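You operate a simulated robot arm through the tools that you are given. There is no shell and no other tool. Be economical: measure what you need, move in short steps, check, and stop when the job is done.

The job below is to be done with a simulated robot arm. You get a single attempt, and the scene is never put back.

## Task
Clear the count, then run the empty press 3 times at 1000 N.
Fine: switch it on, clear with the tally button and push the slide in; leave the slide in.
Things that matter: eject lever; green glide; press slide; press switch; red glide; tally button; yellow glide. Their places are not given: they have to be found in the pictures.

It is judged by the outcome, as a careful person would: the job done as asked, and still so three seconds after it is handed in. It fails if anything else is knocked over, pushed out of place, dropped, spilled or broken.

## Robot
A 6-joint arm with a two-finger parallel gripper, fixed in place. Base frame: the origin is at the foot of the arm, x ahead of it, y to its left, z up; the work surface is at about z = 0.808. Units: m, rad, N and s.
With the tool pointing down near the work surface it reaches from about 0.24 to 0.64 m from the base axis. Its first joint turns from -1.152 to 1.152 rad. Payload 2.7 kg.
The tool frame sits at the grasp point between the pads (the TCP): z along the fingers, y along the line on which they close. The tips reach 0.023 m beyond it. Largest opening 0.094 m; finger width 0.038, thickness 0.01; the body of the gripper, 0.054 by 0.096 m, starts 0.039 m behind the TCP.
Orientation is told as [roll, pitch, yaw] about the base's x, y, z axes, in that order, counted from this pose: with the fingers straight down and closing along the base's y, the tool's x points along the base's -x, its y along +y and its z along -z.

## Interface
- The arm moves only by the tool step_arm. Its argument "commands" is text: rows parted by semicolons, each of 7 numbers parted by spaces: the gripper command, from -1 (fully open) to 1 (shut), values between in proportion, then the shift along the tool's x, y, z in m, then the turn, a rotation vector about the tool's x, y, z in rad. In form: fingers x y z ax ay az; .... A call has 1 to 12 rows; each row shifts and turns the commanded pose from where the row before left it, along the tool's axes as they then stand. A row lasts 0.2 s, in which the tool goes at most 0.05 m and 0.15 rad; a call with a longer step from one row to the next is refused whole, and so is a gripper value outside its range. Where a pose cannot be reached the arm comes as near as it can. A force on the tool above 70 N (or 10 N above the force at the start of the call, whichever is more), or a blocked arm, ends the call early, and 0.2 s more pass. Each finger travels about 0.045 m/s and halts on what it meets, pressing with about 39 N; the grip force reading is that of the motor and also rises with nothing between the fingers. The clock runs only during rows and for 0.2 s after the last one: add rows that do not move to give the fingers time. It gives the time, the measured TCP pose, the force on the tool (base axes), the opening and the grip force at its end, in the units of the frame above (readings bear some noise), with the torque about the TCP (base axes, N m) and any sound that the robot's microphone picked up.
- Cameras (640 x 400 px; columns grow to the right, rows downward): "scene" is fixed at [0.0741, -0.4403, 1.386]; the picture's right is [0.74, -0.67, 0.00], its down [-0.49, -0.54, -0.68] and it looks along [0.46, 0.51, -0.73] (base axes); focal length 230 px, centre (320, 200). "wrist" rides on the gripper at [0.086, 0.016, -0.074] in the tool frame; the picture's right is [-0.18, 0.98, 0.00], its down [-0.58, -0.11, -0.81] and it looks along [-0.79, -0.15, 0.59] (tool axes); focal length 243 px, centre (320, 200).
- get_image(camera): a new picture of that camera. The clock stands still meanwhile.
- pixel_to_xyz(camera, pixels): for up to 12 pixels [column, row] of the newest picture of that camera ("zoom" is the newest enlarged one), the place [x, y, z] in the base frame of the surface seen there, good to about 0.002 m. The clock stands still meanwhile.
- inspect(camera, box): a new picture of the part [left, top, right, bottom] of that camera's present view, enlarged. The clock stands still meanwhile.
- sign_off(): hands the job in; it is judged then, once.

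Go step by step. Measure first, check grasps and placings, and put right what went wrong. The budget is 80 turns and 54 pictures, counting those below and the enlarged ones. Unless the task says otherwise, let go and move clear before handing in, and close with one line.

The tools are called after "Emit:" by a JSON object that holds its "fn" and its "kwargs". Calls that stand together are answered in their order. step_arm: Moves the arm, as the interface text tells. Its arguments: {"type":"object","properties":{"commands":{"type":"string"}},"required":["commands"]} The other tools are called the same way: get_image (camera) takes a picture; pixel_to_xyz (camera, pixels) gives the place of the surface under pixels of a picture; inspect (camera, box) takes an enlarged picture of a part of a camera's view; sign_off () hands the job in.

At the start:

```text
time: 0.0
ee_pos: [0.4079, -0.0108, 1.1449]
ee_rot: [0.0, 0.0, 0.003]
contact_force: [0.4, 0.5, 0.2]
torque: [0.04, 0.01, 0.03]
finger_gap: 0.094
finger_force: 0.0
```

scene: 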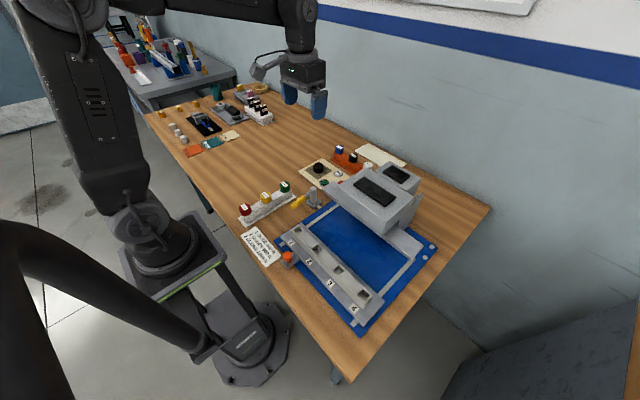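
wrist: 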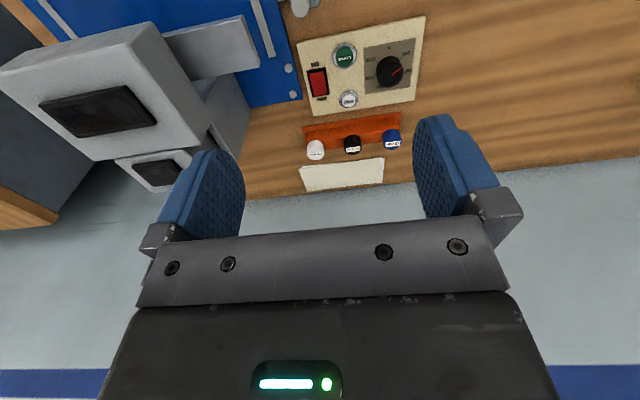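

The pictures show a press with a slide at right, three glides around (245-285, 190-210), and a panel with a switch and knob near (320,170). I'll enlarge these areas.

Emit:
{"fn": "inspect", "kwargs": {"camera": "scene", "box": [220, 130, 440, 268]}}

Emit:
{"fn": "inspect", "kwargs": {"camera": "scene", "box": [230, 200, 440, 335]}}

Emit:
{"fn": "inspect", "kwargs": {"camera": "wrist", "box": [240, 0, 480, 200]}}

```text
2.90 times, centred on (330, 199) of scene
```

zoom: 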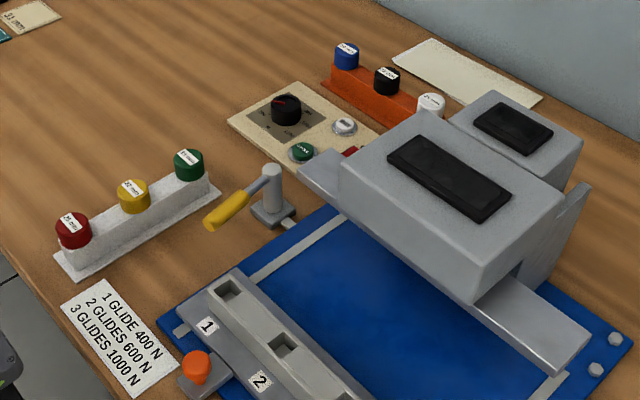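

```text
2.96 times, centred on (335, 268) of scene
```

zoom: 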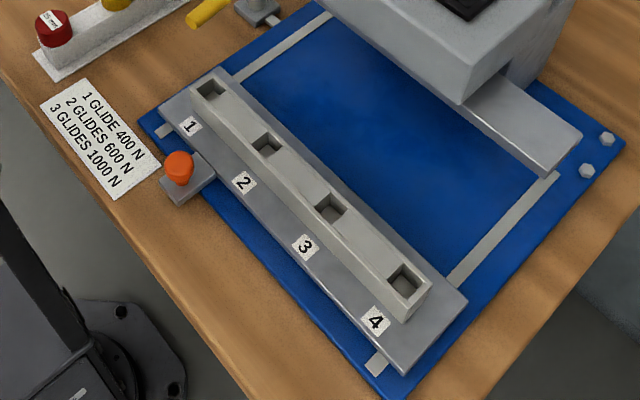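

```text
2.00 times, centred on (360, 100) of wrist
```

zoom: 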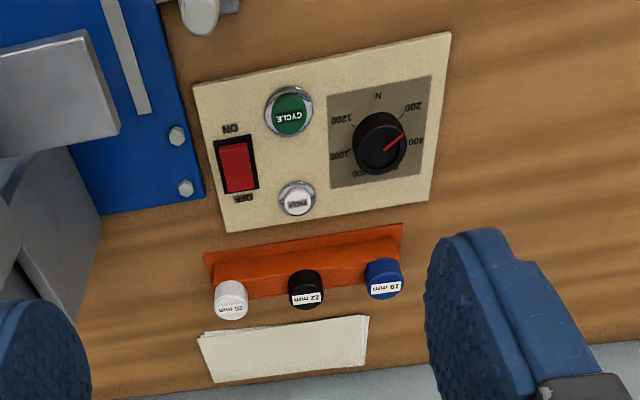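

The panel (wrist 310-420, 20-110) has a rocker switch, CYCLE button, small white button and a force dial now near 400. I'll measure the important points.

Emit:
{"fn": "pixel_to_xyz", "kwargs": {"camera": "wrist", "pixels": [[345, 55], [318, 82], [349, 98], [388, 72], [318, 66], [317, 97], [316, 150], [303, 52], [425, 17], [405, 105], [375, 95]]}}

Emit:
{"fn": "pixel_to_xyz", "kwargs": {"camera": "scene", "pixels": [[289, 257], [296, 228], [372, 300], [301, 232], [340, 272], [378, 292], [293, 202], [313, 190], [316, 208], [355, 326], [420, 243], [280, 240]]}}

```text
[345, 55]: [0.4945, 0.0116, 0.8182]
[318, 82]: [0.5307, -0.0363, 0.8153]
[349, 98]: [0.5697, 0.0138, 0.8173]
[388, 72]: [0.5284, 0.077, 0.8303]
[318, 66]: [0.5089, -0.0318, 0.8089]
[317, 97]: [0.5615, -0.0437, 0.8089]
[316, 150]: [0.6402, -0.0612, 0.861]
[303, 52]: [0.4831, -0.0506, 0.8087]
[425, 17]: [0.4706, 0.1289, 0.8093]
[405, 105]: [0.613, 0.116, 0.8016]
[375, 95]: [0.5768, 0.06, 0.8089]
```

```text
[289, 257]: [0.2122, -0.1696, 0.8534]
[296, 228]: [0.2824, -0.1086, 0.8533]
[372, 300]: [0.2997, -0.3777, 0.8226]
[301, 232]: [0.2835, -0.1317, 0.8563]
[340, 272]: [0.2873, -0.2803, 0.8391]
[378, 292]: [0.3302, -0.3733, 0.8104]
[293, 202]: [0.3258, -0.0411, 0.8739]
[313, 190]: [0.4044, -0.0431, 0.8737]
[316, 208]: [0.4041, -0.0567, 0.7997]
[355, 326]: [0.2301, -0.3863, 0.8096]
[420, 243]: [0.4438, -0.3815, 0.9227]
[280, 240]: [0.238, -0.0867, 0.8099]
```

The panel lies about x 0.47–0.60, y -0.05–0.13. I'll bring the wrist camera nearer for reading the dial.

Emit:
{"fn": "step_arm", "kwargs": {"commands": "-1 0.04 0 0.04 0 0 0; -1 0.04 0 0.04 0 0 0; -1 0.02 0 0.04 0 0 0; 1 0 0 0 0 0 0; 1 0 0 0 0 0 0; 1 0 0 0 0 0 0; 1 0 0 0 0 0 0; 1 0 0 0 0 0 0"}}

Emit:
{"fn": "get_image", "kwargs": {"camera": "wrist"}}

```text
refused: row 1 steps farther than a row can; nothing moved
```

```text
48 pictures are left
```

wrist: 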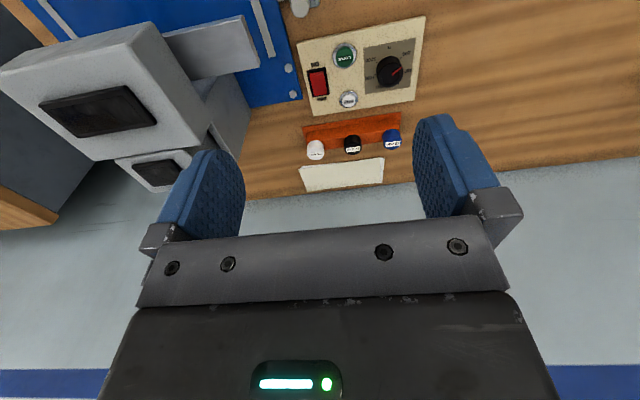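

The step was too long, so nothing moved. I'll use shorter rows.

Emit:
{"fn": "step_arm", "kwargs": {"commands": "-1 0.03 0 0.03 0 0 0; -1 0.03 0 0.03 0 0 0; -1 0.03 0 0.03 0 0 0; 1 0.01 0 0.03 0 0 0; 1 0 0 0.02 0 0 0; 1 0 0 0 0 0 0; 1 0 0 0 0 0 0; 1 0 0 0 0 0 0; 1 0 0 0 0 0 0"}}

Emit:
{"fn": "get_image", "kwargs": {"camera": "wrist"}}

```text
time: 2.0
ee_pos: [0.3066, -0.0118, 1.0031]
ee_rot: [0.0, 0.0, 0.002]
contact_force: [1.6, 0.4, 0.0]
torque: [0.04, 0.01, 0.03]
finger_gap: 0.0
finger_force: 33.5
```

```text
47 pictures are left
```

wrist: 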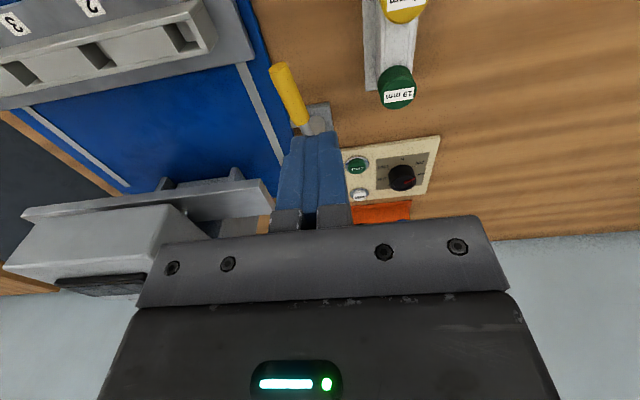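

The fingers now block the switch; the dial is visible at (402,178). I'll enlarge it and the slide from here.

Emit:
{"fn": "inspect", "kwargs": {"camera": "wrist", "box": [340, 130, 450, 215]}}

Emit:
{"fn": "inspect", "kwargs": {"camera": "wrist", "box": [0, 0, 340, 240]}}

```text
4.71 times, centred on (395, 172) of wrist
```

zoom: 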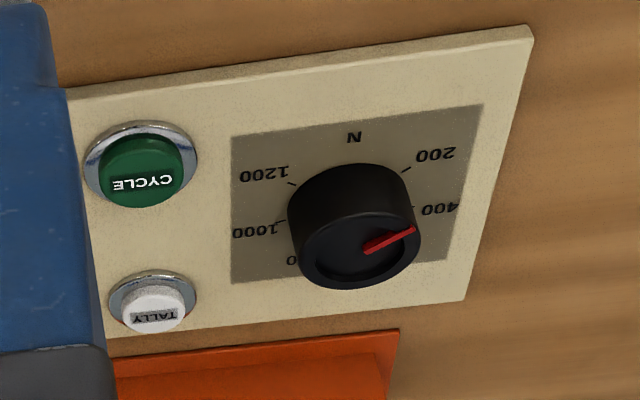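

```text
1.67 times, centred on (170, 120) of wrist
```

zoom: 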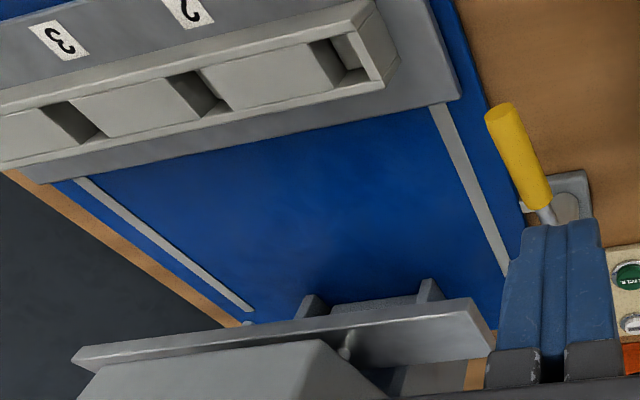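

The dial reads 400, with marks running 200, 400, (600, 800), 1000, 1200 clockwise. I'll measure marks and knob.

Emit:
{"fn": "inspect", "kwargs": {"camera": "wrist", "box": [340, 130, 450, 215]}}

Emit:
{"fn": "pixel_to_xyz", "kwargs": {"camera": "zoom", "pixels": [[293, 184], [283, 222], [405, 171], [418, 207], [366, 250], [411, 230], [318, 232], [355, 262], [395, 215], [350, 280], [145, 178], [155, 305]]}}

Emit:
{"fn": "inspect", "kwargs": {"camera": "scene", "box": [290, 140, 370, 190]}}

```text
4.71 times, centred on (395, 172) of wrist
```

zoom: 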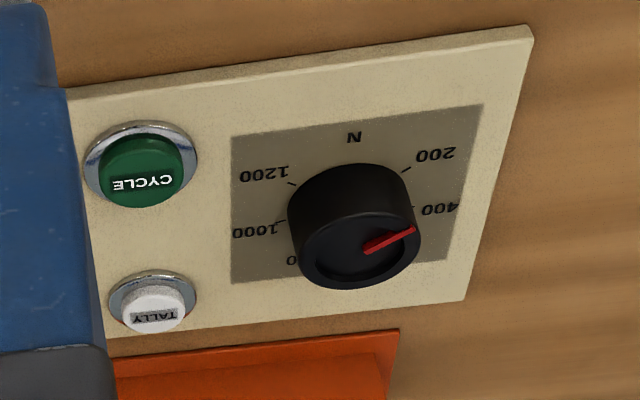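

```text
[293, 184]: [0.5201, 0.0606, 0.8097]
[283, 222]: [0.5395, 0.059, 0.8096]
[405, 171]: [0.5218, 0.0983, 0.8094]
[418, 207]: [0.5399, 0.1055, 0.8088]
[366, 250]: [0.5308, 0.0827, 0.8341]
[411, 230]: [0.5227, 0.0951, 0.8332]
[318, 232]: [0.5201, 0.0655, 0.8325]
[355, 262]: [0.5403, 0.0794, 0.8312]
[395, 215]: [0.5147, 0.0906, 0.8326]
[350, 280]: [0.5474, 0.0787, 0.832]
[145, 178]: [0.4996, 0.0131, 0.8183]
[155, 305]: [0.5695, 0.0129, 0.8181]
```

```text
8.00 times, centred on (330, 165) of scene
```

zoom: 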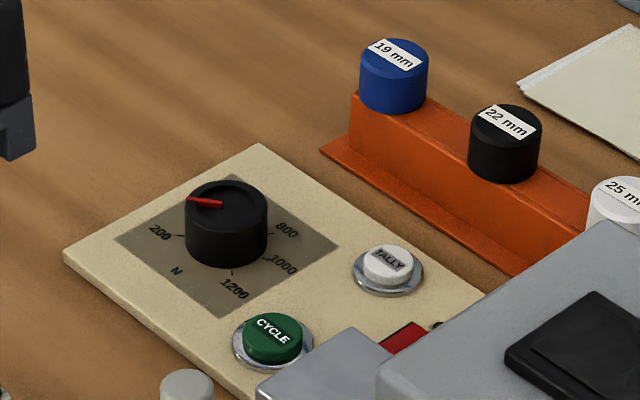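

Mark coordinates show the pointer is really at 200 (angle ~123°, the 200 mark ~117°, 1000 mark ~-68°), since the slanted view misleads. Next I measure the slide and the press head's extents for clearance.

Emit:
{"fn": "inspect", "kwargs": {"camera": "scene", "box": [260, 150, 440, 340]}}

Emit:
{"fn": "pixel_to_xyz", "kwargs": {"camera": "scene", "pixels": [[326, 184], [330, 188], [344, 183], [388, 228], [418, 258], [405, 252], [372, 232], [340, 201], [347, 182], [368, 164], [436, 205], [384, 240]]}}

Emit:
{"fn": "pixel_to_xyz", "kwargs": {"camera": "scene", "pixels": [[291, 254], [288, 262], [285, 258], [293, 250], [293, 262], [298, 256], [330, 272], [355, 298], [330, 280], [350, 305], [310, 250], [362, 310]]}}

```text
2.11 times, centred on (350, 245) of scene
```

zoom: 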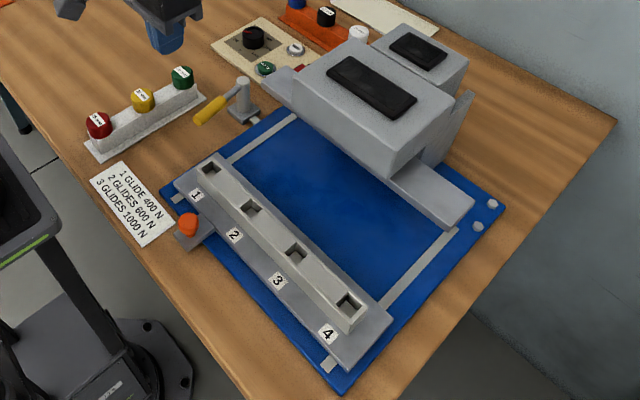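

```text
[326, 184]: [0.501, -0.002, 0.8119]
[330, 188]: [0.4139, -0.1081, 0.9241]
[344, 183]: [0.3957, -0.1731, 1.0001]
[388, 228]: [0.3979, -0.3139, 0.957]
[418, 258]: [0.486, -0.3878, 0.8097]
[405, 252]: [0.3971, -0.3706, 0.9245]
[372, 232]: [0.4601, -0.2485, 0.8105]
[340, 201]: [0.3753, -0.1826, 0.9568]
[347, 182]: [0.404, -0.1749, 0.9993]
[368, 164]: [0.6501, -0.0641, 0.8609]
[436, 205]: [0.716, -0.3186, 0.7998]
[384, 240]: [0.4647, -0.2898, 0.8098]
```

```text
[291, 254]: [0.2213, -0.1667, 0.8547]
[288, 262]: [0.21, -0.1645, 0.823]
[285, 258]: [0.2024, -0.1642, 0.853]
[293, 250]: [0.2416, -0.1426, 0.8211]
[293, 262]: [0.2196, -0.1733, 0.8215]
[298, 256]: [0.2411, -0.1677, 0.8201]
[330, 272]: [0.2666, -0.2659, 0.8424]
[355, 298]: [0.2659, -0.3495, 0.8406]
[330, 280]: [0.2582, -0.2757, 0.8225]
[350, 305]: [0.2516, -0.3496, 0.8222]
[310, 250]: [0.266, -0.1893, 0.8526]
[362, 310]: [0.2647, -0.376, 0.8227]
```

The slide runs along x with its front at x≈0.23 and orange knob at (0.21,-0.167); the platen bar is about x 0.40. I check the bar's left end before approaching the switch.

Emit:
{"fn": "pixel_to_xyz", "kwargs": {"camera": "wrist", "pixels": [[268, 182], [270, 195], [240, 172], [200, 185], [272, 215], [100, 195], [30, 212], [165, 205], [240, 225], [207, 222], [150, 225], [50, 245]]}}

Emit:
{"fn": "pixel_to_xyz", "kwargs": {"camera": "scene", "pixels": [[322, 185], [324, 189], [378, 172], [390, 162], [416, 178], [408, 195], [345, 170], [350, 168], [343, 172], [355, 175]]}}

```text
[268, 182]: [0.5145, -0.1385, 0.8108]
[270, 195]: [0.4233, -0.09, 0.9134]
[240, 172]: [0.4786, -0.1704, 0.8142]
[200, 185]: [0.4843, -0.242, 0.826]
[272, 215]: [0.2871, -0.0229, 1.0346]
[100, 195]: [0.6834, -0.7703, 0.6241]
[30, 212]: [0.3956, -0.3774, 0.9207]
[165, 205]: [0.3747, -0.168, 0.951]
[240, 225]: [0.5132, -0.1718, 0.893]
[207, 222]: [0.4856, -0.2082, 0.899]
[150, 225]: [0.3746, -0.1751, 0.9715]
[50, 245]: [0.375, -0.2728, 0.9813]
```

```text
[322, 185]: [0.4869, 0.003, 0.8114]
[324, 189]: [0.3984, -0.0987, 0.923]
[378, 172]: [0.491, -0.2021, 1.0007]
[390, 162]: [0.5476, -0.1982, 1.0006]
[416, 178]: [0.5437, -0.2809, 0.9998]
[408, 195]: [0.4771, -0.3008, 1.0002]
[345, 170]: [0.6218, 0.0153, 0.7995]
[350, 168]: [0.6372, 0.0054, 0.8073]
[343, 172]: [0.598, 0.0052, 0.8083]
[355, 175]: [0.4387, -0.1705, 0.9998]
```

The bar's left end is at y≈-0.09 and the switch lies clear at (0.53,-0.036). I move above its ON side (nearer to me), then yaw the closed fingers 90°.

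Emit:
{"fn": "step_arm", "kwargs": {"commands": "1 -0.043 -0.005 0 0 0 0; 1 -0.043 -0.005 0 0 0 0; 1 -0.043 -0.005 0 0 0 0; 1 -0.043 -0.005 0 0 0 0; 1 -0.0414 -0.0042 0 0 0 0"}}

Emit:
{"fn": "step_arm", "kwargs": {"commands": "1 0 0 0 0 0 0.1428; 1 0 0 0 0 0 0.1428; 1 0 0 0 0 0 0.1428; 1 0 0 0 0 0 0.1428; 1 0 0 0 0 0 0.1428; 1 0 0 0 0 0 0.1428; 1 0 0 0 0 0 0.1428; 1 0 0 0 0 0 0.1428; 1 0 0 0 0 0 0.1428; 1 0 0 0 0 0 0.1428; 1 0 0 0 0 0 0.1428; 1 0 0 0 0 0 0"}}

Emit:
{"fn": "get_image", "kwargs": {"camera": "wrist"}}

Emit:
{"fn": "inspect", "kwargs": {"camera": "scene", "box": [270, 100, 430, 200]}}

```text
time: 3.2
ee_pos: [0.521, -0.0359, 1.0024]
ee_rot: [-0.001, -0.001, 0.001]
contact_force: [0.7, 0.0, -0.3]
torque: [-0.02, 0.05, 0.0]
finger_gap: 0.0003
finger_force: 38.7
```

```text
time: 5.8
ee_pos: [0.5223, -0.0354, 1.0045]
ee_rot: [0.0, 0.001, -1.571]
contact_force: [0.8, 0.6, -0.6]
torque: [0.01, 0.02, 0.01]
finger_gap: 0.0003
finger_force: 39.1
```

```text
41 pictures are left
```

wrist: 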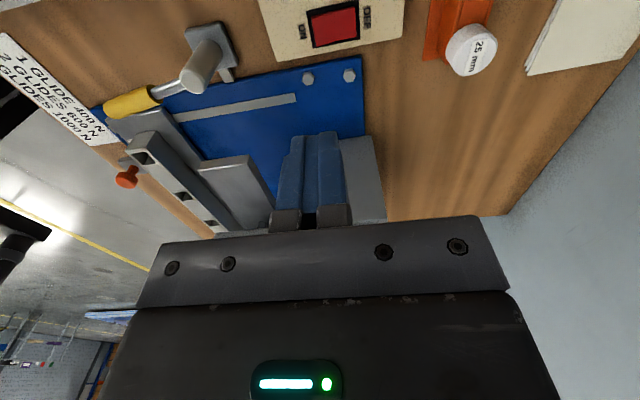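

```text
4.00 times, centred on (350, 150) of scene
```

zoom: 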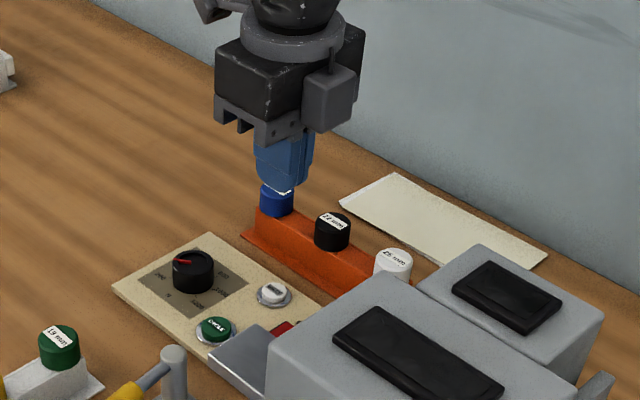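

The rocker is visible at wrist (335,27), ON end on the left. I measure its ends.

Emit:
{"fn": "inspect", "kwargs": {"camera": "wrist", "box": [280, 0, 400, 75]}}

Emit:
{"fn": "pixel_to_xyz", "kwargs": {"camera": "wrist", "pixels": [[307, 30], [314, 28], [322, 28], [333, 26], [345, 25], [354, 23], [359, 22], [315, 45], [357, 38], [312, 14], [350, 8], [342, 187]]}}

```text
5.33 times, centred on (340, 38) of wrist
```

zoom: 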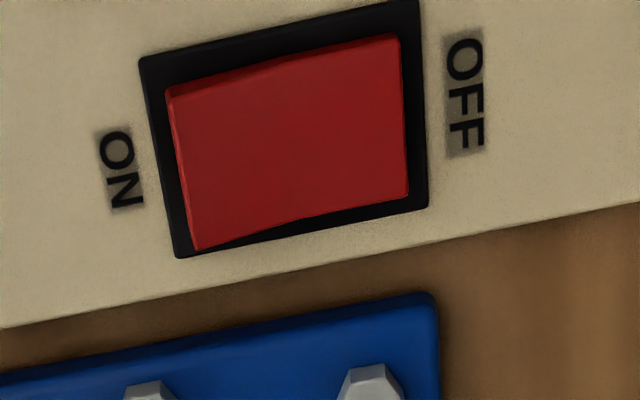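

```text
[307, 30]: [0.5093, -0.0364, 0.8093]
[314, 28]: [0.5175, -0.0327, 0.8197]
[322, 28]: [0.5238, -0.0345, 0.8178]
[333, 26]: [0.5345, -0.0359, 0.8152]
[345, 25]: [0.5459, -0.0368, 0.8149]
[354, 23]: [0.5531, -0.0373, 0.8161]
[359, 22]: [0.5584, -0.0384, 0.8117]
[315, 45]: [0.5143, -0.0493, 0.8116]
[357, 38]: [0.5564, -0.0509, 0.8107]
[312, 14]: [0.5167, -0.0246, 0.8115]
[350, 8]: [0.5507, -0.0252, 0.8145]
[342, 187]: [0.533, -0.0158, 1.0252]
```

The ON end stands up at x≈0.517–0.53, z≈0.82. I descend to just above, then press gently.

Emit:
{"fn": "step_arm", "kwargs": {"commands": "1 0 -0.002 0.04 0 0 0; 1 0 0 0.04 0 0 0; 1 0 0 0.04 0 0 0; 1 0 0 0.03 0 0 0; 1 0 0 0 0 0 0"}}

Emit:
{"fn": "step_arm", "kwargs": {"commands": "1 0 0 0.004 0 0 0; 1 0 0 0.004 0 0 0; 1 0 0 0.003 0 0 0; 1 0 0 0.003 0 0 0; 1 0 0 0.002 0 0 0; 1 0 0 0 0 0 0"}}

```text
time: 7.0
ee_pos: [0.5175, -0.0372, 0.8536]
ee_rot: [0.0, 0.001, -1.57]
contact_force: [0.1, -0.9, 0.6]
torque: [-0.01, 0.0, -0.01]
finger_gap: 0.0
finger_force: 39.4
```

```text
time: 8.4
ee_pos: [0.5208, -0.0345, 0.8396]
ee_rot: [0.001, 0.001, -1.57]
contact_force: [-7.1, 0.0, 11.8]
torque: [-0.07, 0.05, -0.01]
finger_gap: 0.0002
finger_force: 38.8
```

Contact at 11.8 N, tip at about 0.817. I press a few mm more.

Emit:
{"fn": "step_arm", "kwargs": {"commands": "1 0 0 0.002 0 0 0; 1 0 0 0.002 0 0 0; 1 0 0 0 0 0 0"}}

Emit:
{"fn": "inspect", "kwargs": {"camera": "scene", "box": [300, 140, 440, 228]}}

```text
time: 9.2
ee_pos: [0.5211, -0.0368, 0.8379]
ee_rot: [0.004, 0.0, -1.568]
contact_force: [-26.0, -4.8, 54.5]
torque: [-0.2, 0.1, -0.09]
finger_gap: 0.0
finger_force: 39.5
```

```text
4.55 times, centred on (370, 184) of scene
```

zoom: 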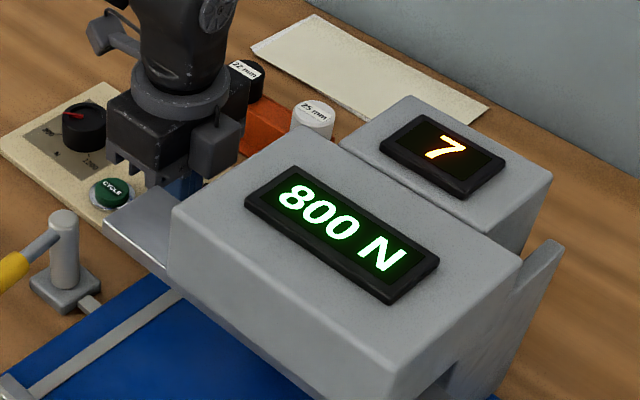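

The switch is on: displays read "800 N" and count "7". I lift and go over the tally button at (0.5697,0.0133).

Emit:
{"fn": "step_arm", "kwargs": {"commands": "1 0 0 -0.03 0 0 0; 1 0.025 0.0245 0 0 0 0; 1 0.025 0.0245 0 0 0 0; 1 0 0 0.02 0 0 0; 1 0 0 0 0 0 0"}}

Emit:
{"fn": "get_image", "kwargs": {"camera": "wrist"}}

Emit:
{"fn": "inspect", "kwargs": {"camera": "scene", "box": [290, 120, 430, 208]}}

```text
time: 10.4
ee_pos: [0.5678, 0.0153, 0.8441]
ee_rot: [0.001, 0.0, -1.568]
contact_force: [-0.7, 0.4, -0.2]
torque: [0.01, 0.0, -0.02]
finger_gap: 0.0002
finger_force: 38.9
```

```text
37 pictures are left
```

wrist: 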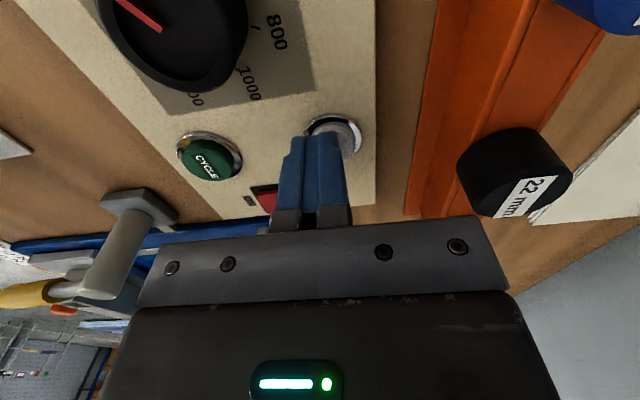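

```text
4.55 times, centred on (360, 164) of scene
```

zoom: 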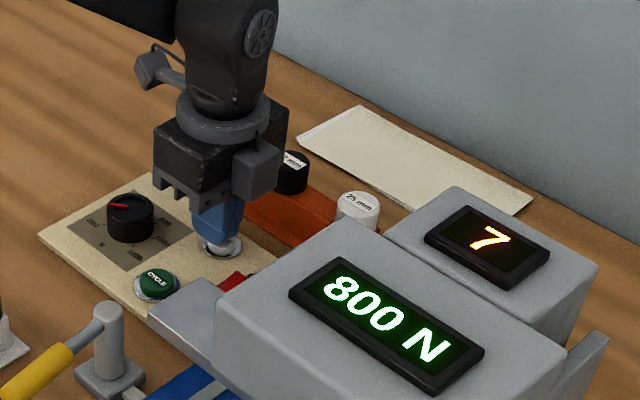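

The tip (0.821) is just above the button. I press in small steps.

Emit:
{"fn": "step_arm", "kwargs": {"commands": "1 0 0 0.003 0 0 0; 1 0 0 0.003 0 0 0; 1 0 0 0.002 0 0 0; 1 0 0 0.002 0 0 0; 1 0 0 0 0 0 0"}}

Emit:
{"fn": "inspect", "kwargs": {"camera": "scene", "box": [290, 120, 430, 208]}}

```text
time: 11.6
ee_pos: [0.5682, 0.0157, 0.8351]
ee_rot: [0.004, 0.0, -1.568]
contact_force: [-0.9, 2.2, 9.3]
torque: [-0.02, -0.02, -0.02]
finger_gap: 0.0002
finger_force: 38.9
heard: click
```

```text
4.55 times, centred on (360, 164) of scene
```

zoom: 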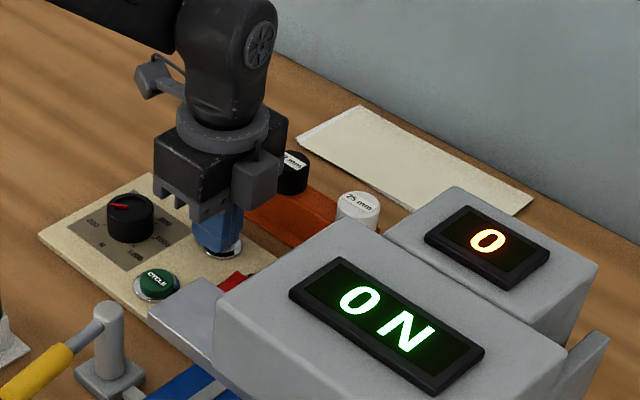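

Count is now 0 and the force shows 0 N. I lift off, turn back to yaw 0 and view the dial from above.

Emit:
{"fn": "step_arm", "kwargs": {"commands": "1 0 0 -0.04 0 0 0; 1 0 0 -0.04 0 0 0; 1 0.01 -0.04 -0.02 0 0 0; 1 0.01 -0.04 -0.02 0 0 0; 1 0.01 -0.04 -0.02 0 0 0; 1 0.01 -0.04 0 0 0 0"}}

Emit:
{"fn": "step_arm", "kwargs": {"commands": "-0.2 0 0 0 0 0 -0.1428; -0.2 0 0 0 0 0 -0.1428; -0.2 0 0 0 0 0 -0.1428; -0.2 0 0 0 0 0 -0.1428; -0.2 0 0 0 0 0 -0.1428; -0.2 0 0 0 0 0 -0.1428; -0.2 0 0 0 0 0 -0.1428; -0.2 0 0 0 0 0 -0.1428; -0.2 0 0 0 0 0 -0.1428; -0.2 0 0 0 0 0 -0.1428; -0.2 0 0 0 0 0 -0.1428; -0.2 0 0 0 0 0 0"}}

Emit:
{"fn": "get_image", "kwargs": {"camera": "wrist"}}

```text
time: 13.0
ee_pos: [0.4069, 0.0518, 0.9728]
ee_rot: [-0.001, 0.0, -1.569]
contact_force: [-1.0, -0.4, -0.2]
torque: [0.02, 0.02, -0.02]
finger_gap: 0.0
finger_force: 38.8
```

```text
time: 15.6
ee_pos: [0.4084, 0.0539, 0.9738]
ee_rot: [0.001, 0.0, 0.003]
contact_force: [-0.5, 0.0, -0.1]
torque: [0.02, 0.03, 0.03]
finger_gap: 0.0565
finger_force: 0.2
```

```text
34 pictures are left
```

wrist: 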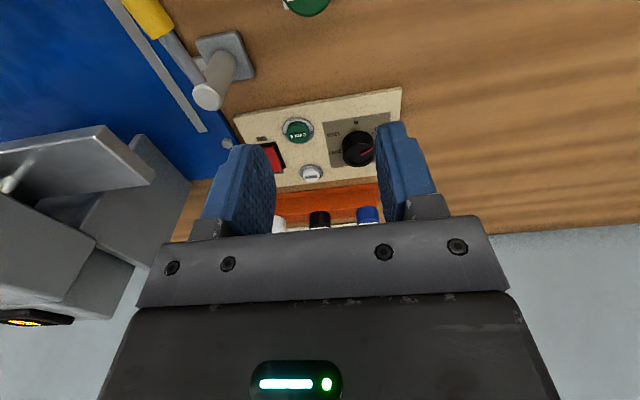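

The right finger partly hides the dial; I shift forward and left for a steeper, clear view.

Emit:
{"fn": "step_arm", "kwargs": {"commands": "-0.2 -0.035 0.013 -0.02 0 0 0; -0.2 -0.035 0.013 -0.02 0 0 0; -0.2 0 0 0 0 0 0"}}

Emit:
{"fn": "get_image", "kwargs": {"camera": "wrist"}}

```text
time: 16.4
ee_pos: [0.4803, 0.0822, 1.0139]
ee_rot: [-0.001, 0.001, 0.003]
contact_force: [0.9, -0.2, 0.1]
torque: [0.03, -0.01, 0.02]
finger_gap: 0.0564
finger_force: 0.0
```

```text
33 pictures are left
```

wrist: 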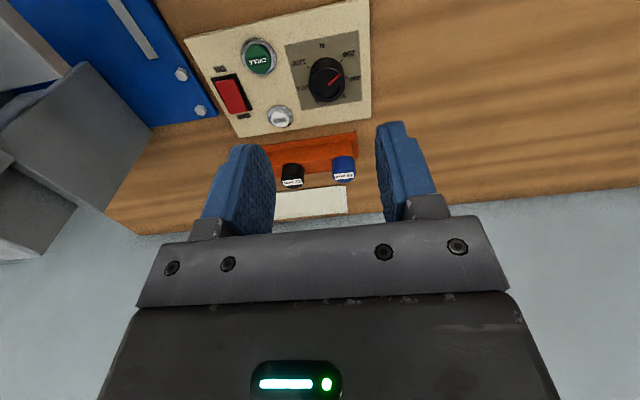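

The dial is clear at (326,79). I enlarge and measure the marks and pointer.

Emit:
{"fn": "inspect", "kwargs": {"camera": "wrist", "box": [278, 30, 374, 120]}}

```text
4.44 times, centred on (326, 75) of wrist
```

zoom: 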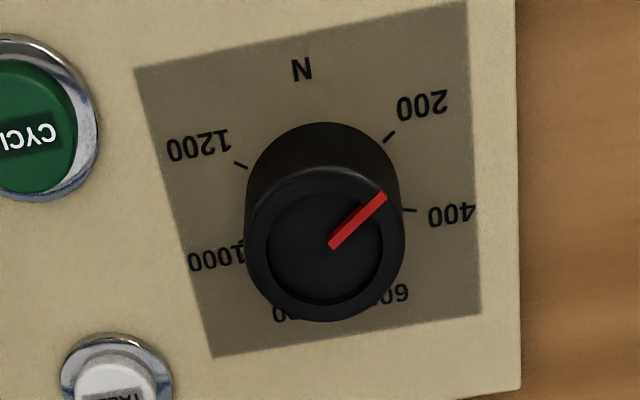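

Emit:
{"fn": "pixel_to_xyz", "kwargs": {"camera": "zoom", "pixels": [[384, 141], [393, 132], [404, 209], [415, 212], [247, 168], [235, 163], [334, 242], [381, 199], [326, 315], [322, 175], [255, 246], [395, 240]]}}

Emit:
{"fn": "pixel_to_xyz", "kwargs": {"camera": "zoom", "pixels": [[136, 70], [464, 3], [478, 312], [213, 355], [301, 70], [325, 245], [345, 232], [355, 222], [370, 209]]}}

```text
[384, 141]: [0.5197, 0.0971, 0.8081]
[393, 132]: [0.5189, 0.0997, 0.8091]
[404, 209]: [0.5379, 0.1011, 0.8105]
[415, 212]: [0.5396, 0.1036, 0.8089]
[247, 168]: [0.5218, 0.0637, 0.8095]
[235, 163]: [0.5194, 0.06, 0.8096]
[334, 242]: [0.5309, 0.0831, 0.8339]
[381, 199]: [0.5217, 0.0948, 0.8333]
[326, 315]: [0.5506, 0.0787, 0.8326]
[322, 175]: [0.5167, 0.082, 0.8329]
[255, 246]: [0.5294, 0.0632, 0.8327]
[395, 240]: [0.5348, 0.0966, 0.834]
```

```text
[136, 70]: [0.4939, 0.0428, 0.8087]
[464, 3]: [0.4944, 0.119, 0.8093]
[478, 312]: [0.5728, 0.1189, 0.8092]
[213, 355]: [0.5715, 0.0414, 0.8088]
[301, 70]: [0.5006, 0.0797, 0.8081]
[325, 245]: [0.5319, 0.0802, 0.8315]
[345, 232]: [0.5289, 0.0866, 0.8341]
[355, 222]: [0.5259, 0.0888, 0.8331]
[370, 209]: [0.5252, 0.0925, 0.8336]
```

Fitted centre (0.533,0.0803); marks are about 50° apart (200 at 55° from N, 1000 at 255°), pointer on 200, so I need 200° clockwise. I go above the knob and turn to yaw +100°.

Emit:
{"fn": "step_arm", "kwargs": {"commands": "-0.2 -0.0265 -0.001 0 0 0 0; -0.2 -0.0264 -0.001 0 0 0 0; -0.2 0 0 0 0 0 0"}}

Emit:
{"fn": "step_arm", "kwargs": {"commands": "-0.2 0 0 0 0 0 -0.14544; -0.2 0 0 0 0 0 -0.14544; -0.2 0 0 0 0 0 -0.14544; -0.2 0 0 0 0 0 -0.14544; -0.2 0 0 0 0 0 -0.14544; -0.2 0 0 0 0 0 -0.14544; -0.2 0 0 0 0 0 -0.14544; -0.2 0 0 0 0 0 -0.14544; -0.2 0 0 0 0 0 -0.14544; -0.2 0 0 0 0 0 -0.14544; -0.2 0 0 0 0 0 -0.14544; -0.2 0 0 0 0 0 -0.14544"}}

Emit:
{"fn": "step_arm", "kwargs": {"commands": "-0.2 0 0 0.04 0 0 0; -0.2 0 0 0.04 0 0 0; -0.2 0 0 0.04 0 0 0; -0.2 0 0 0 0 0 0"}}

Emit:
{"fn": "get_image", "kwargs": {"camera": "wrist"}}

```text
time: 17.2
ee_pos: [0.5312, 0.0788, 1.014]
ee_rot: [0.001, 0.001, 0.003]
contact_force: [0.2, 0.5, 0.1]
torque: [0.03, -0.01, 0.0]
finger_gap: 0.0562
finger_force: 0.0
```

```text
time: 19.8
ee_pos: [0.5315, 0.0792, 1.0132]
ee_rot: [-0.001, 0.0, 1.748]
contact_force: [-0.3, 0.4, -0.6]
torque: [0.02, -0.02, 0.02]
finger_gap: 0.0564
finger_force: 0.0
```

```text
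time: 20.8
ee_pos: [0.5283, 0.0761, 0.8925]
ee_rot: [0.001, -0.001, 1.746]
contact_force: [0.7, 1.0, -0.4]
torque: [-0.03, -0.01, 0.01]
finger_gap: 0.0564
finger_force: 0.0
```

```text
31 pictures are left
```

wrist: 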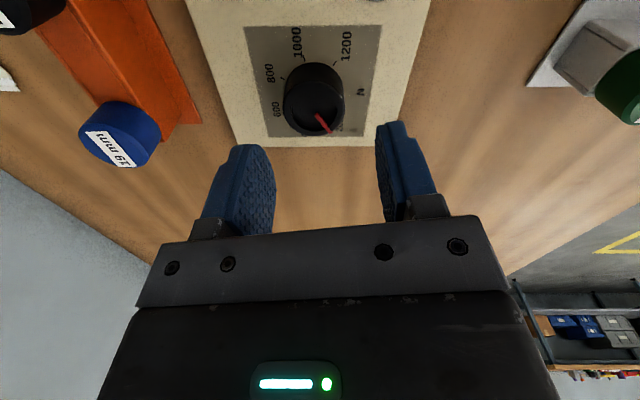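

The fingers straddle the knob line; marks 600–1200 are visible. I nudge to centre, lower around the knob and close.

Emit:
{"fn": "step_arm", "kwargs": {"commands": "-0.2 -0.0016 -0.0023 0.02 0 0 0; -0.2 0 0 0.02 0 0 0; -0.2 0 0 0.0155 0 0 0; -0.2 0 0 0 0 0 0"}}

Emit:
{"fn": "step_arm", "kwargs": {"commands": "0.3 0 0 0 0 0 0; 0.6 0 0 0 0 0 0; 1 0 0 0 0 0 0; 1 0 0 0 0 0 0; 1 0 0 0 0 0 0"}}

```text
time: 21.8
ee_pos: [0.5326, 0.0812, 0.8377]
ee_rot: [-0.002, -0.001, 1.747]
contact_force: [-0.2, -0.2, -0.3]
torque: [-0.01, -0.02, 0.01]
finger_gap: 0.0564
finger_force: 0.2
```

```text
time: 23.0
ee_pos: [0.5334, 0.0797, 0.8374]
ee_rot: [-0.002, 0.001, 1.746]
contact_force: [10.5, 2.1, -5.9]
torque: [0.04, 0.12, 0.0]
finger_gap: 0.0397
finger_force: 45.1
```

The knob is gripped (gap 0.0397). I turn 100° clockwise, then check.

Emit:
{"fn": "step_arm", "kwargs": {"commands": "1 0 0 0 0 0 0.14544; 1 0 0 0 0 0 0.14544; 1 0 0 0 0 0 0.14544; 1 0 0 0 0 0 0.14544; 1 0 0 0 0 0 0.14544; 1 0 0 0 0 0 0.14544; 1 0 0 0 0 0 0.14544; 1 0 0 0 0 0 0.14544; 1 0 0 0 0 0 0.14544; 1 0 0 0 0 0 0.14544; 1 0 0 0 0 0 0.14544; 1 0 0 0 0 0 0.14544"}}

Emit:
{"fn": "inspect", "kwargs": {"camera": "scene", "box": [280, 130, 360, 180]}}

```text
time: 25.6
ee_pos: [0.5345, 0.0796, 0.8383]
ee_rot: [-0.001, 0.0, -0.002]
contact_force: [14.0, -13.7, -8.5]
torque: [0.13, -0.13, -0.02]
finger_gap: 0.0398
finger_force: 44.9
```

```text
8.00 times, centred on (320, 155) of scene
```

zoom: 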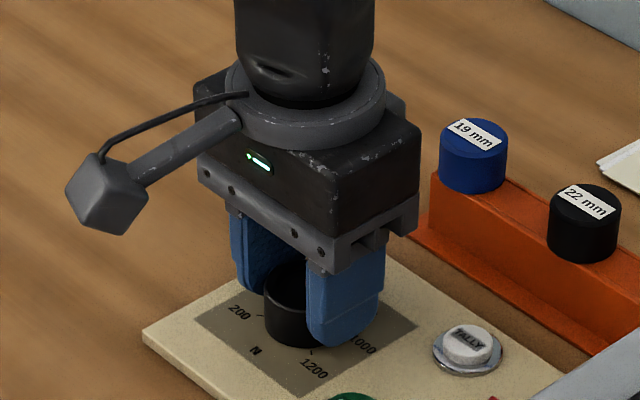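

No trouble so far; I turn the other 100° and then open.

Emit:
{"fn": "step_arm", "kwargs": {"commands": "1 0 0 0 0 0 0.14544; 1 0 0 0 0 0 0.14544; 1 0 0 0 0 0 0.14544; 1 0 0 0 0 0 0.14544; 1 0 0 0 0 0 0.14544; 1 0 0 0 0 0 0.14544; 1 0 0 0 0 0 0.14544; 1 0 0 0 0 0 0.14544; 1 0 0 0 0 0 0.14544; 1 0 0 0 0 0 0.14544; 1 0 0 0 0 0 0.14544; 1 0 0 0 0 0 0.14544"}}

Emit:
{"fn": "step_arm", "kwargs": {"commands": "-0.3 0 0 0 0 0 0; -0.3 0 0 0 0 0 0; -0.3 0 0 0 0 0 0; -0.3 0 0 -0.04 0 0 0; -0.3 0 0 -0.04 0 0 0; -0.3 0 0 -0.04 0 0 0; -0.3 0 0 0 0 0 0"}}

Emit:
{"fn": "get_image", "kwargs": {"camera": "wrist"}}

```text
time: 28.2
ee_pos: [0.5326, 0.0782, 0.8377]
ee_rot: [-0.003, 0.001, -1.748]
contact_force: [-10.7, -24.4, 6.0]
torque: [0.0, -0.05, 0.0]
finger_gap: 0.0397
finger_force: 44.9
```

```text
time: 29.8
ee_pos: [0.5338, 0.0803, 0.9589]
ee_rot: [-0.001, -0.001, -1.743]
contact_force: [0.1, 0.6, -0.7]
torque: [-0.02, -0.02, -0.03]
finger_gap: 0.0611
finger_force: 0.2
```

```text
29 pictures are left
```

wrist: 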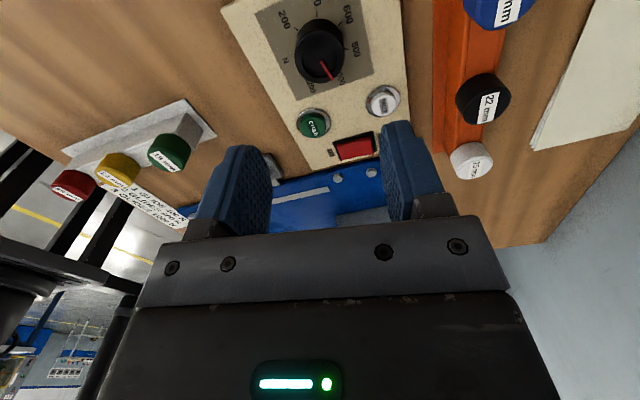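

The pointer now aims toward the 1000 side at (325,72). I enlarge and measure.

Emit:
{"fn": "inspect", "kwargs": {"camera": "wrist", "box": [260, 0, 390, 105]}}

Emit:
{"fn": "inspect", "kwargs": {"camera": "scene", "box": [290, 140, 354, 180]}}

Emit:
{"fn": "pixel_to_xyz", "kwargs": {"camera": "wrist", "pixels": [[322, 62], [325, 67], [327, 72], [330, 77]]}}

```text
3.81 times, centred on (325, 52) of wrist
```

zoom: 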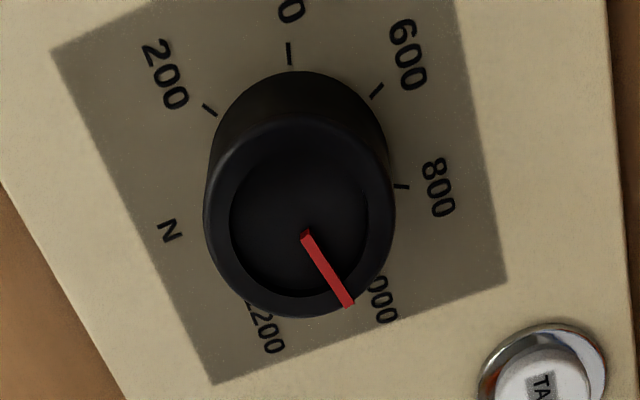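

```text
10.00 times, centred on (322, 160) of scene
```

zoom: 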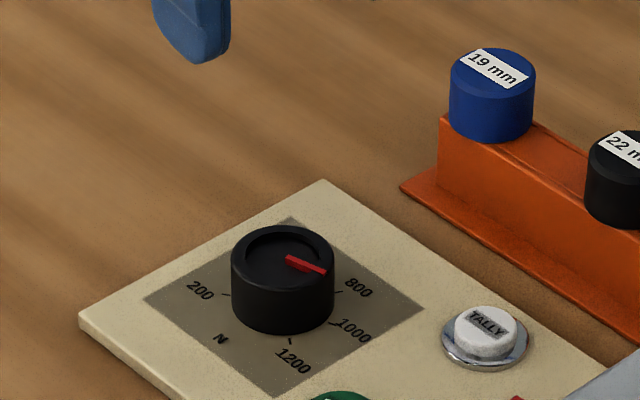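

```text
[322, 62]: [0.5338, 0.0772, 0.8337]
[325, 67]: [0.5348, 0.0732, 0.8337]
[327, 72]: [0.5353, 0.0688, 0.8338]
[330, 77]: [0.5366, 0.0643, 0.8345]
```

The pointer angle measures ≈252° from N (1000 mark ≈255°). I check the marks and pointer from the scene view too.

Emit:
{"fn": "pixel_to_xyz", "kwargs": {"camera": "zoom", "pixels": [[343, 291], [338, 293], [330, 322], [336, 325], [290, 338], [291, 344], [222, 294], [229, 296], [289, 262], [300, 265], [312, 268], [324, 271]]}}

Emit:
{"fn": "pixel_to_xyz", "kwargs": {"camera": "wrist", "pixels": [[314.5, 27], [315.5, 29], [335.6, 11], [336, 17], [358.5, 22], [356.5, 25], [366, 49], [363.5, 49]]}}

```text
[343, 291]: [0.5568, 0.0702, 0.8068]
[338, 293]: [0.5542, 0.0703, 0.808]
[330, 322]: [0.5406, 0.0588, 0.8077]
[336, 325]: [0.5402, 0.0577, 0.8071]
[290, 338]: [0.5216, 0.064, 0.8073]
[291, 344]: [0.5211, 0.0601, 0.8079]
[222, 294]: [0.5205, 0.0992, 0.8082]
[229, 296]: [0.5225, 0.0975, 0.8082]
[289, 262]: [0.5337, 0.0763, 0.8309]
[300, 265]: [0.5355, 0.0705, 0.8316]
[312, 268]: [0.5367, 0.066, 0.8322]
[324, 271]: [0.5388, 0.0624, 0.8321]
```

```text
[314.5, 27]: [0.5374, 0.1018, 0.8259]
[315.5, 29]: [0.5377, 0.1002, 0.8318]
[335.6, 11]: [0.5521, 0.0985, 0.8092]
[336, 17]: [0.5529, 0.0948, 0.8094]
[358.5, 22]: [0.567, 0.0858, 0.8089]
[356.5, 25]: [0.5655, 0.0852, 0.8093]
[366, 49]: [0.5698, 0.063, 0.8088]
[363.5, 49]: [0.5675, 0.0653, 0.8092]
```

Pointer (~16° past) agrees with the 1000 mark (~15–18°). Now I turn back to yaw 0, close the fingers, and head for the slide handle.

Emit:
{"fn": "step_arm", "kwargs": {"commands": "1 0 0 0 0 0 -0.14544; 1 0 0 0 0 0 -0.14544; 1 0 0 0 0 0 -0.14544; 1 0 0 0 0 0 -0.14544; 1 0 0 0 0 0 -0.14544; 1 0 0 0 0 0 -0.14544; 1 0 0 0 0 0 -0.14544; 1 0 0 0 0 0 -0.14544; 1 0 0 0 0 0 -0.14544; 1 0 0 0 0 0 -0.14544; 1 0 0 0 0 0 -0.14544; 1 0 0 0 0 0 -0.14544"}}

Emit:
{"fn": "step_arm", "kwargs": {"commands": "1 0.04 0 -0.02 0 0 0; 1 0.04 0 -0.02 0 0 0; 1 0.04 0 0 0 0 0; 1 0.04 -0.02 0 0 0 0; 1 0.04 -0.02 0 0 0 0; 1 0.03 -0.035 0 0 0 0; 1 0.03 -0.035 0 0 0 0; 1 0.03 -0.035 0 0 0 0; 1 0.025 -0.035 0 0 0 0; 1 0.02 -0.035 0 0 0 0; 1 0.01 -0.03 0 0 0 0; 1 0 0 0 0 0 0"}}

Emit:
{"fn": "inspect", "kwargs": {"camera": "scene", "box": [250, 220, 350, 290]}}

```text
time: 32.4
ee_pos: [0.5328, 0.0811, 0.9585]
ee_rot: [0.001, -0.001, 0.005]
contact_force: [-1.1, 1.0, 0.0]
torque: [-0.01, -0.02, 0.04]
finger_gap: 0.0002
finger_force: 38.8
```

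```text
time: 35.0
ee_pos: [0.1887, -0.1648, 0.9969]
ee_rot: [0.0, 0.0, 0.001]
contact_force: [-0.3, 0.1, -0.2]
torque: [-0.05, 0.06, 0.01]
finger_gap: 0.0
finger_force: 38.6
```

```text
5.71 times, centred on (300, 255) of scene
```

zoom: 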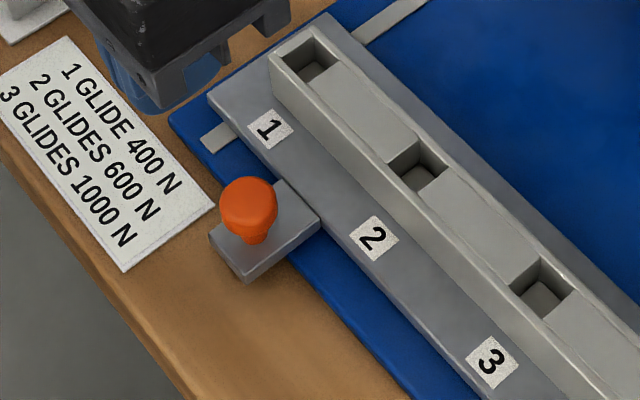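

The orange knob stands on the slide's front tab at zoom (248,205). I measure it.

Emit:
{"fn": "pixel_to_xyz", "kwargs": {"camera": "zoom", "pixels": [[248, 192], [223, 205], [276, 205], [250, 222], [256, 240], [215, 245], [245, 278], [315, 225], [275, 250], [340, 240]]}}

```text
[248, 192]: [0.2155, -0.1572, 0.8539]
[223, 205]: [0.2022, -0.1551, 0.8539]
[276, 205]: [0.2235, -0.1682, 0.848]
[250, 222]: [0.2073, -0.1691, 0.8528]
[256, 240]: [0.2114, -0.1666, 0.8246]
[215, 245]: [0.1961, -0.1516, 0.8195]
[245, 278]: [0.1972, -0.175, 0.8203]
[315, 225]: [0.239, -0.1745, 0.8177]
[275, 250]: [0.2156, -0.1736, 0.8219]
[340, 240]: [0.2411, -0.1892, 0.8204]
```

Knob centre is about (0.2115,-0.164), radius 0.012. I try to come down behind it with closed fingers at x≈0.173.

Emit:
{"fn": "step_arm", "kwargs": {"commands": "1 0.015 0 0.03 0 0 0; 1 0 0 0.03 0 0 0; 1 0 0 0.02 0 0 0; 1 0 0 0 0 0 0"}}

Emit:
{"fn": "inspect", "kwargs": {"camera": "scene", "box": [230, 190, 370, 290]}}

```text
time: 36.0
ee_pos: [0.1758, -0.1652, 0.9172]
ee_rot: [0.001, 0.0, 0.001]
contact_force: [0.0, 0.0, 0.8]
torque: [-0.02, -0.02, -0.04]
finger_gap: 0.0
finger_force: 39.0
```

```text
4.00 times, centred on (300, 240) of scene
```

zoom: 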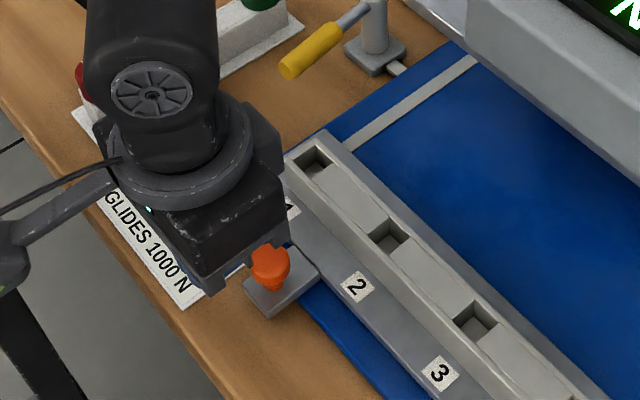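

The pose is reachable, and the fingers are behind the knob. I lower to tip ≈0.831 and push slowly forward.

Emit:
{"fn": "step_arm", "kwargs": {"commands": "1 0.002 0 0.03 0 0 0; 1 0 0 0.02 0 0 0; 1 0 0 0.013 0 0 0; 1 0 0 0 0 0 0"}}

Emit:
{"fn": "step_arm", "kwargs": {"commands": "1 -0.006 0 0 0 0 0; 1 -0.008 0 0 0 0 0; 1 -0.01 0 0 0 0 0; 1 -0.01 0 0 0 0 0; 1 -0.01 0 0 0 0 0; 1 0 0 0 0 0 0"}}

Emit:
{"fn": "inspect", "kwargs": {"camera": "scene", "box": [230, 190, 430, 315]}}

```text
time: 37.0
ee_pos: [0.1727, -0.1658, 0.854]
ee_rot: [0.005, 0.001, 0.0]
contact_force: [0.3, -0.9, -0.6]
torque: [0.01, 0.02, 0.0]
finger_gap: 0.0
finger_force: 38.8
```

```text
time: 38.4
ee_pos: [0.2158, -0.1638, 0.8547]
ee_rot: [-0.001, -0.001, 0.002]
contact_force: [-0.4, -0.1, 1.2]
torque: [-0.03, 0.02, -0.01]
finger_gap: 0.0
finger_force: 38.8
```

```text
3.20 times, centred on (330, 252) of scene
```

zoom: 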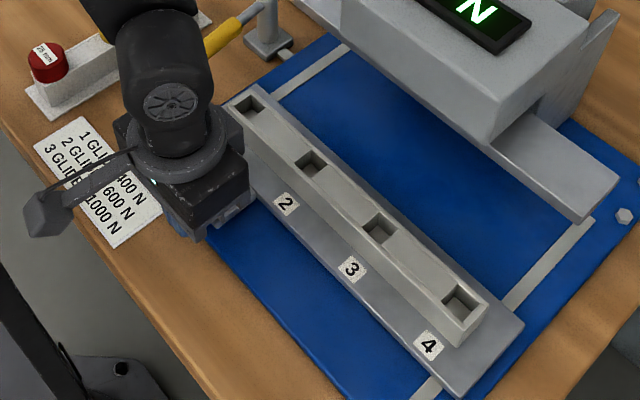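

The slide moves freely. I continue pushing in.

Emit:
{"fn": "step_arm", "kwargs": {"commands": "1 -0.01 0 0 0 0 0; 1 -0.01 0 0 0 0 0; 1 -0.01 0 0 0 0 0; 1 -0.01 0 0 0 0 0; 1 -0.01 0 0 0 0 0; 1 -0.01 0 0 0 0 0; 1 0 0 0 0 0 0"}}

Emit:
{"fn": "inspect", "kwargs": {"camera": "scene", "box": [230, 160, 430, 285]}}

```text
time: 40.0
ee_pos: [0.2768, -0.1652, 0.8544]
ee_rot: [0.001, 0.0, 0.002]
contact_force: [-0.3, 0.2, -0.5]
torque: [0.02, 0.0, -0.01]
finger_gap: 0.0
finger_force: 38.8
```

```text
3.20 times, centred on (330, 222) of scene
```

zoom: 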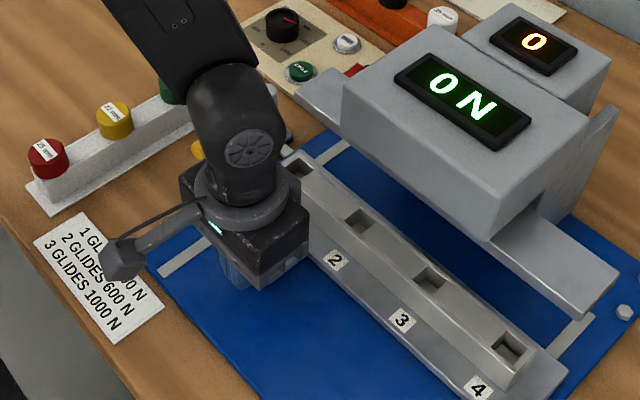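

The slide is nearly under the bar; about 4 cm more expected. I continue in small steps, watching the force.

Emit:
{"fn": "step_arm", "kwargs": {"commands": "1 -0.008 0 0 0 0 0; 1 -0.008 0 0 0 0 0; 1 -0.008 0 0 0 0 0; 1 -0.005 0 0 0 0 0; 1 -0.005 0 0 0 0 0; 1 0 0 0 0 0 0"}}

Emit:
{"fn": "inspect", "kwargs": {"camera": "scene", "box": [230, 160, 430, 285]}}

```text
time: 41.4
ee_pos: [0.3102, -0.1643, 0.8563]
ee_rot: [0.0, 0.0, 0.001]
contact_force: [-0.2, 0.5, 0.5]
torque: [0.01, 0.01, -0.01]
finger_gap: 0.0001
finger_force: 39.2
```

```text
3.20 times, centred on (330, 222) of scene
```

zoom: 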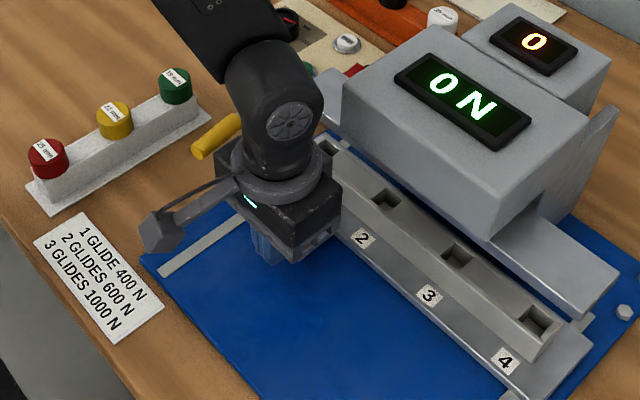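

The sockets are still visible in front of the bar. I measure where the block and bar are.

Emit:
{"fn": "pixel_to_xyz", "kwargs": {"camera": "zoom", "pixels": [[500, 320], [400, 225], [480, 345], [520, 380], [410, 215], [560, 275], [585, 300], [530, 255], [350, 290], [600, 310], [560, 340]]}}

```text
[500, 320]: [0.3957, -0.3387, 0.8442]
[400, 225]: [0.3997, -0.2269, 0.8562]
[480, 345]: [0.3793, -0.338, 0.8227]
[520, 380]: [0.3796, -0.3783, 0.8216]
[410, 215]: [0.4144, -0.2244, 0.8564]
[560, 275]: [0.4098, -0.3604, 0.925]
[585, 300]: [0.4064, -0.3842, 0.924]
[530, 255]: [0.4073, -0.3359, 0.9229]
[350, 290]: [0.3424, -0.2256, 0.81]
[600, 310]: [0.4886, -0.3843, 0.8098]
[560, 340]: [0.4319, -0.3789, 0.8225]
```

The block (x 0.396–0.43) is coming under the bar. I push on towards the stop.

Emit:
{"fn": "step_arm", "kwargs": {"commands": "1 -0.004 0 0 0 0 0; 1 -0.004 0 0 0 0 0; 1 -0.004 0 0 0 0 0; 1 -0.003 0 0 0 0 0; 1 0 0 0 0 0 0"}}

```text
time: 42.6
ee_pos: [0.3218, -0.1647, 0.855]
ee_rot: [0.004, 0.011, 0.0]
contact_force: [-33.0, -12.1, 9.6]
torque: [-0.05, 0.17, -0.12]
finger_gap: 0.0001
finger_force: 39.2
```

33 N of resistance at x=0.322: the stop seems reached. I back off a bit and look.

Emit:
{"fn": "step_arm", "kwargs": {"commands": "1 0.004 0 0 0 0 0; 1 0.02 0 0 0 0 0; 1 0.03 0 0 0 0 0; 1 0 0 -0.04 0 0 0; 1 0.03 0 -0.04 0 0 0; 1 0 0 0 0 0 0"}}

Emit:
{"fn": "inspect", "kwargs": {"camera": "scene", "box": [230, 160, 430, 285]}}

Emit:
{"fn": "get_image", "kwargs": {"camera": "wrist"}}

```text
time: 44.0
ee_pos: [0.24, -0.1639, 0.9374]
ee_rot: [0.001, 0.001, 0.002]
contact_force: [0.2, -0.5, -0.6]
torque: [-0.03, -0.01, -0.01]
finger_gap: 0.0
finger_force: 39.0
```

```text
3.20 times, centred on (330, 222) of scene
```

zoom: 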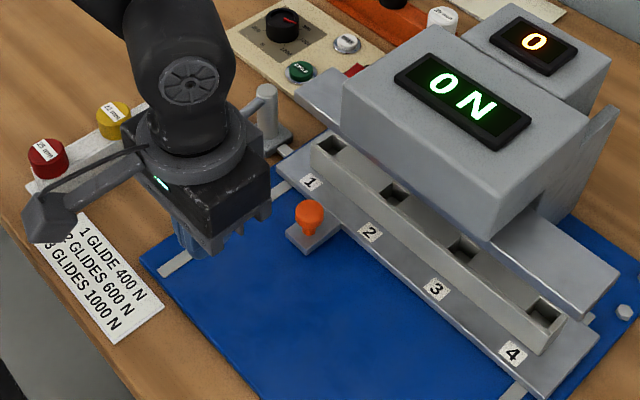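

```text
20 pictures are left
```

wrist: 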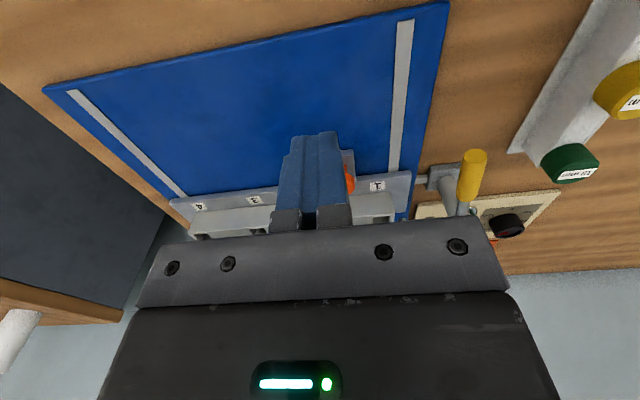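

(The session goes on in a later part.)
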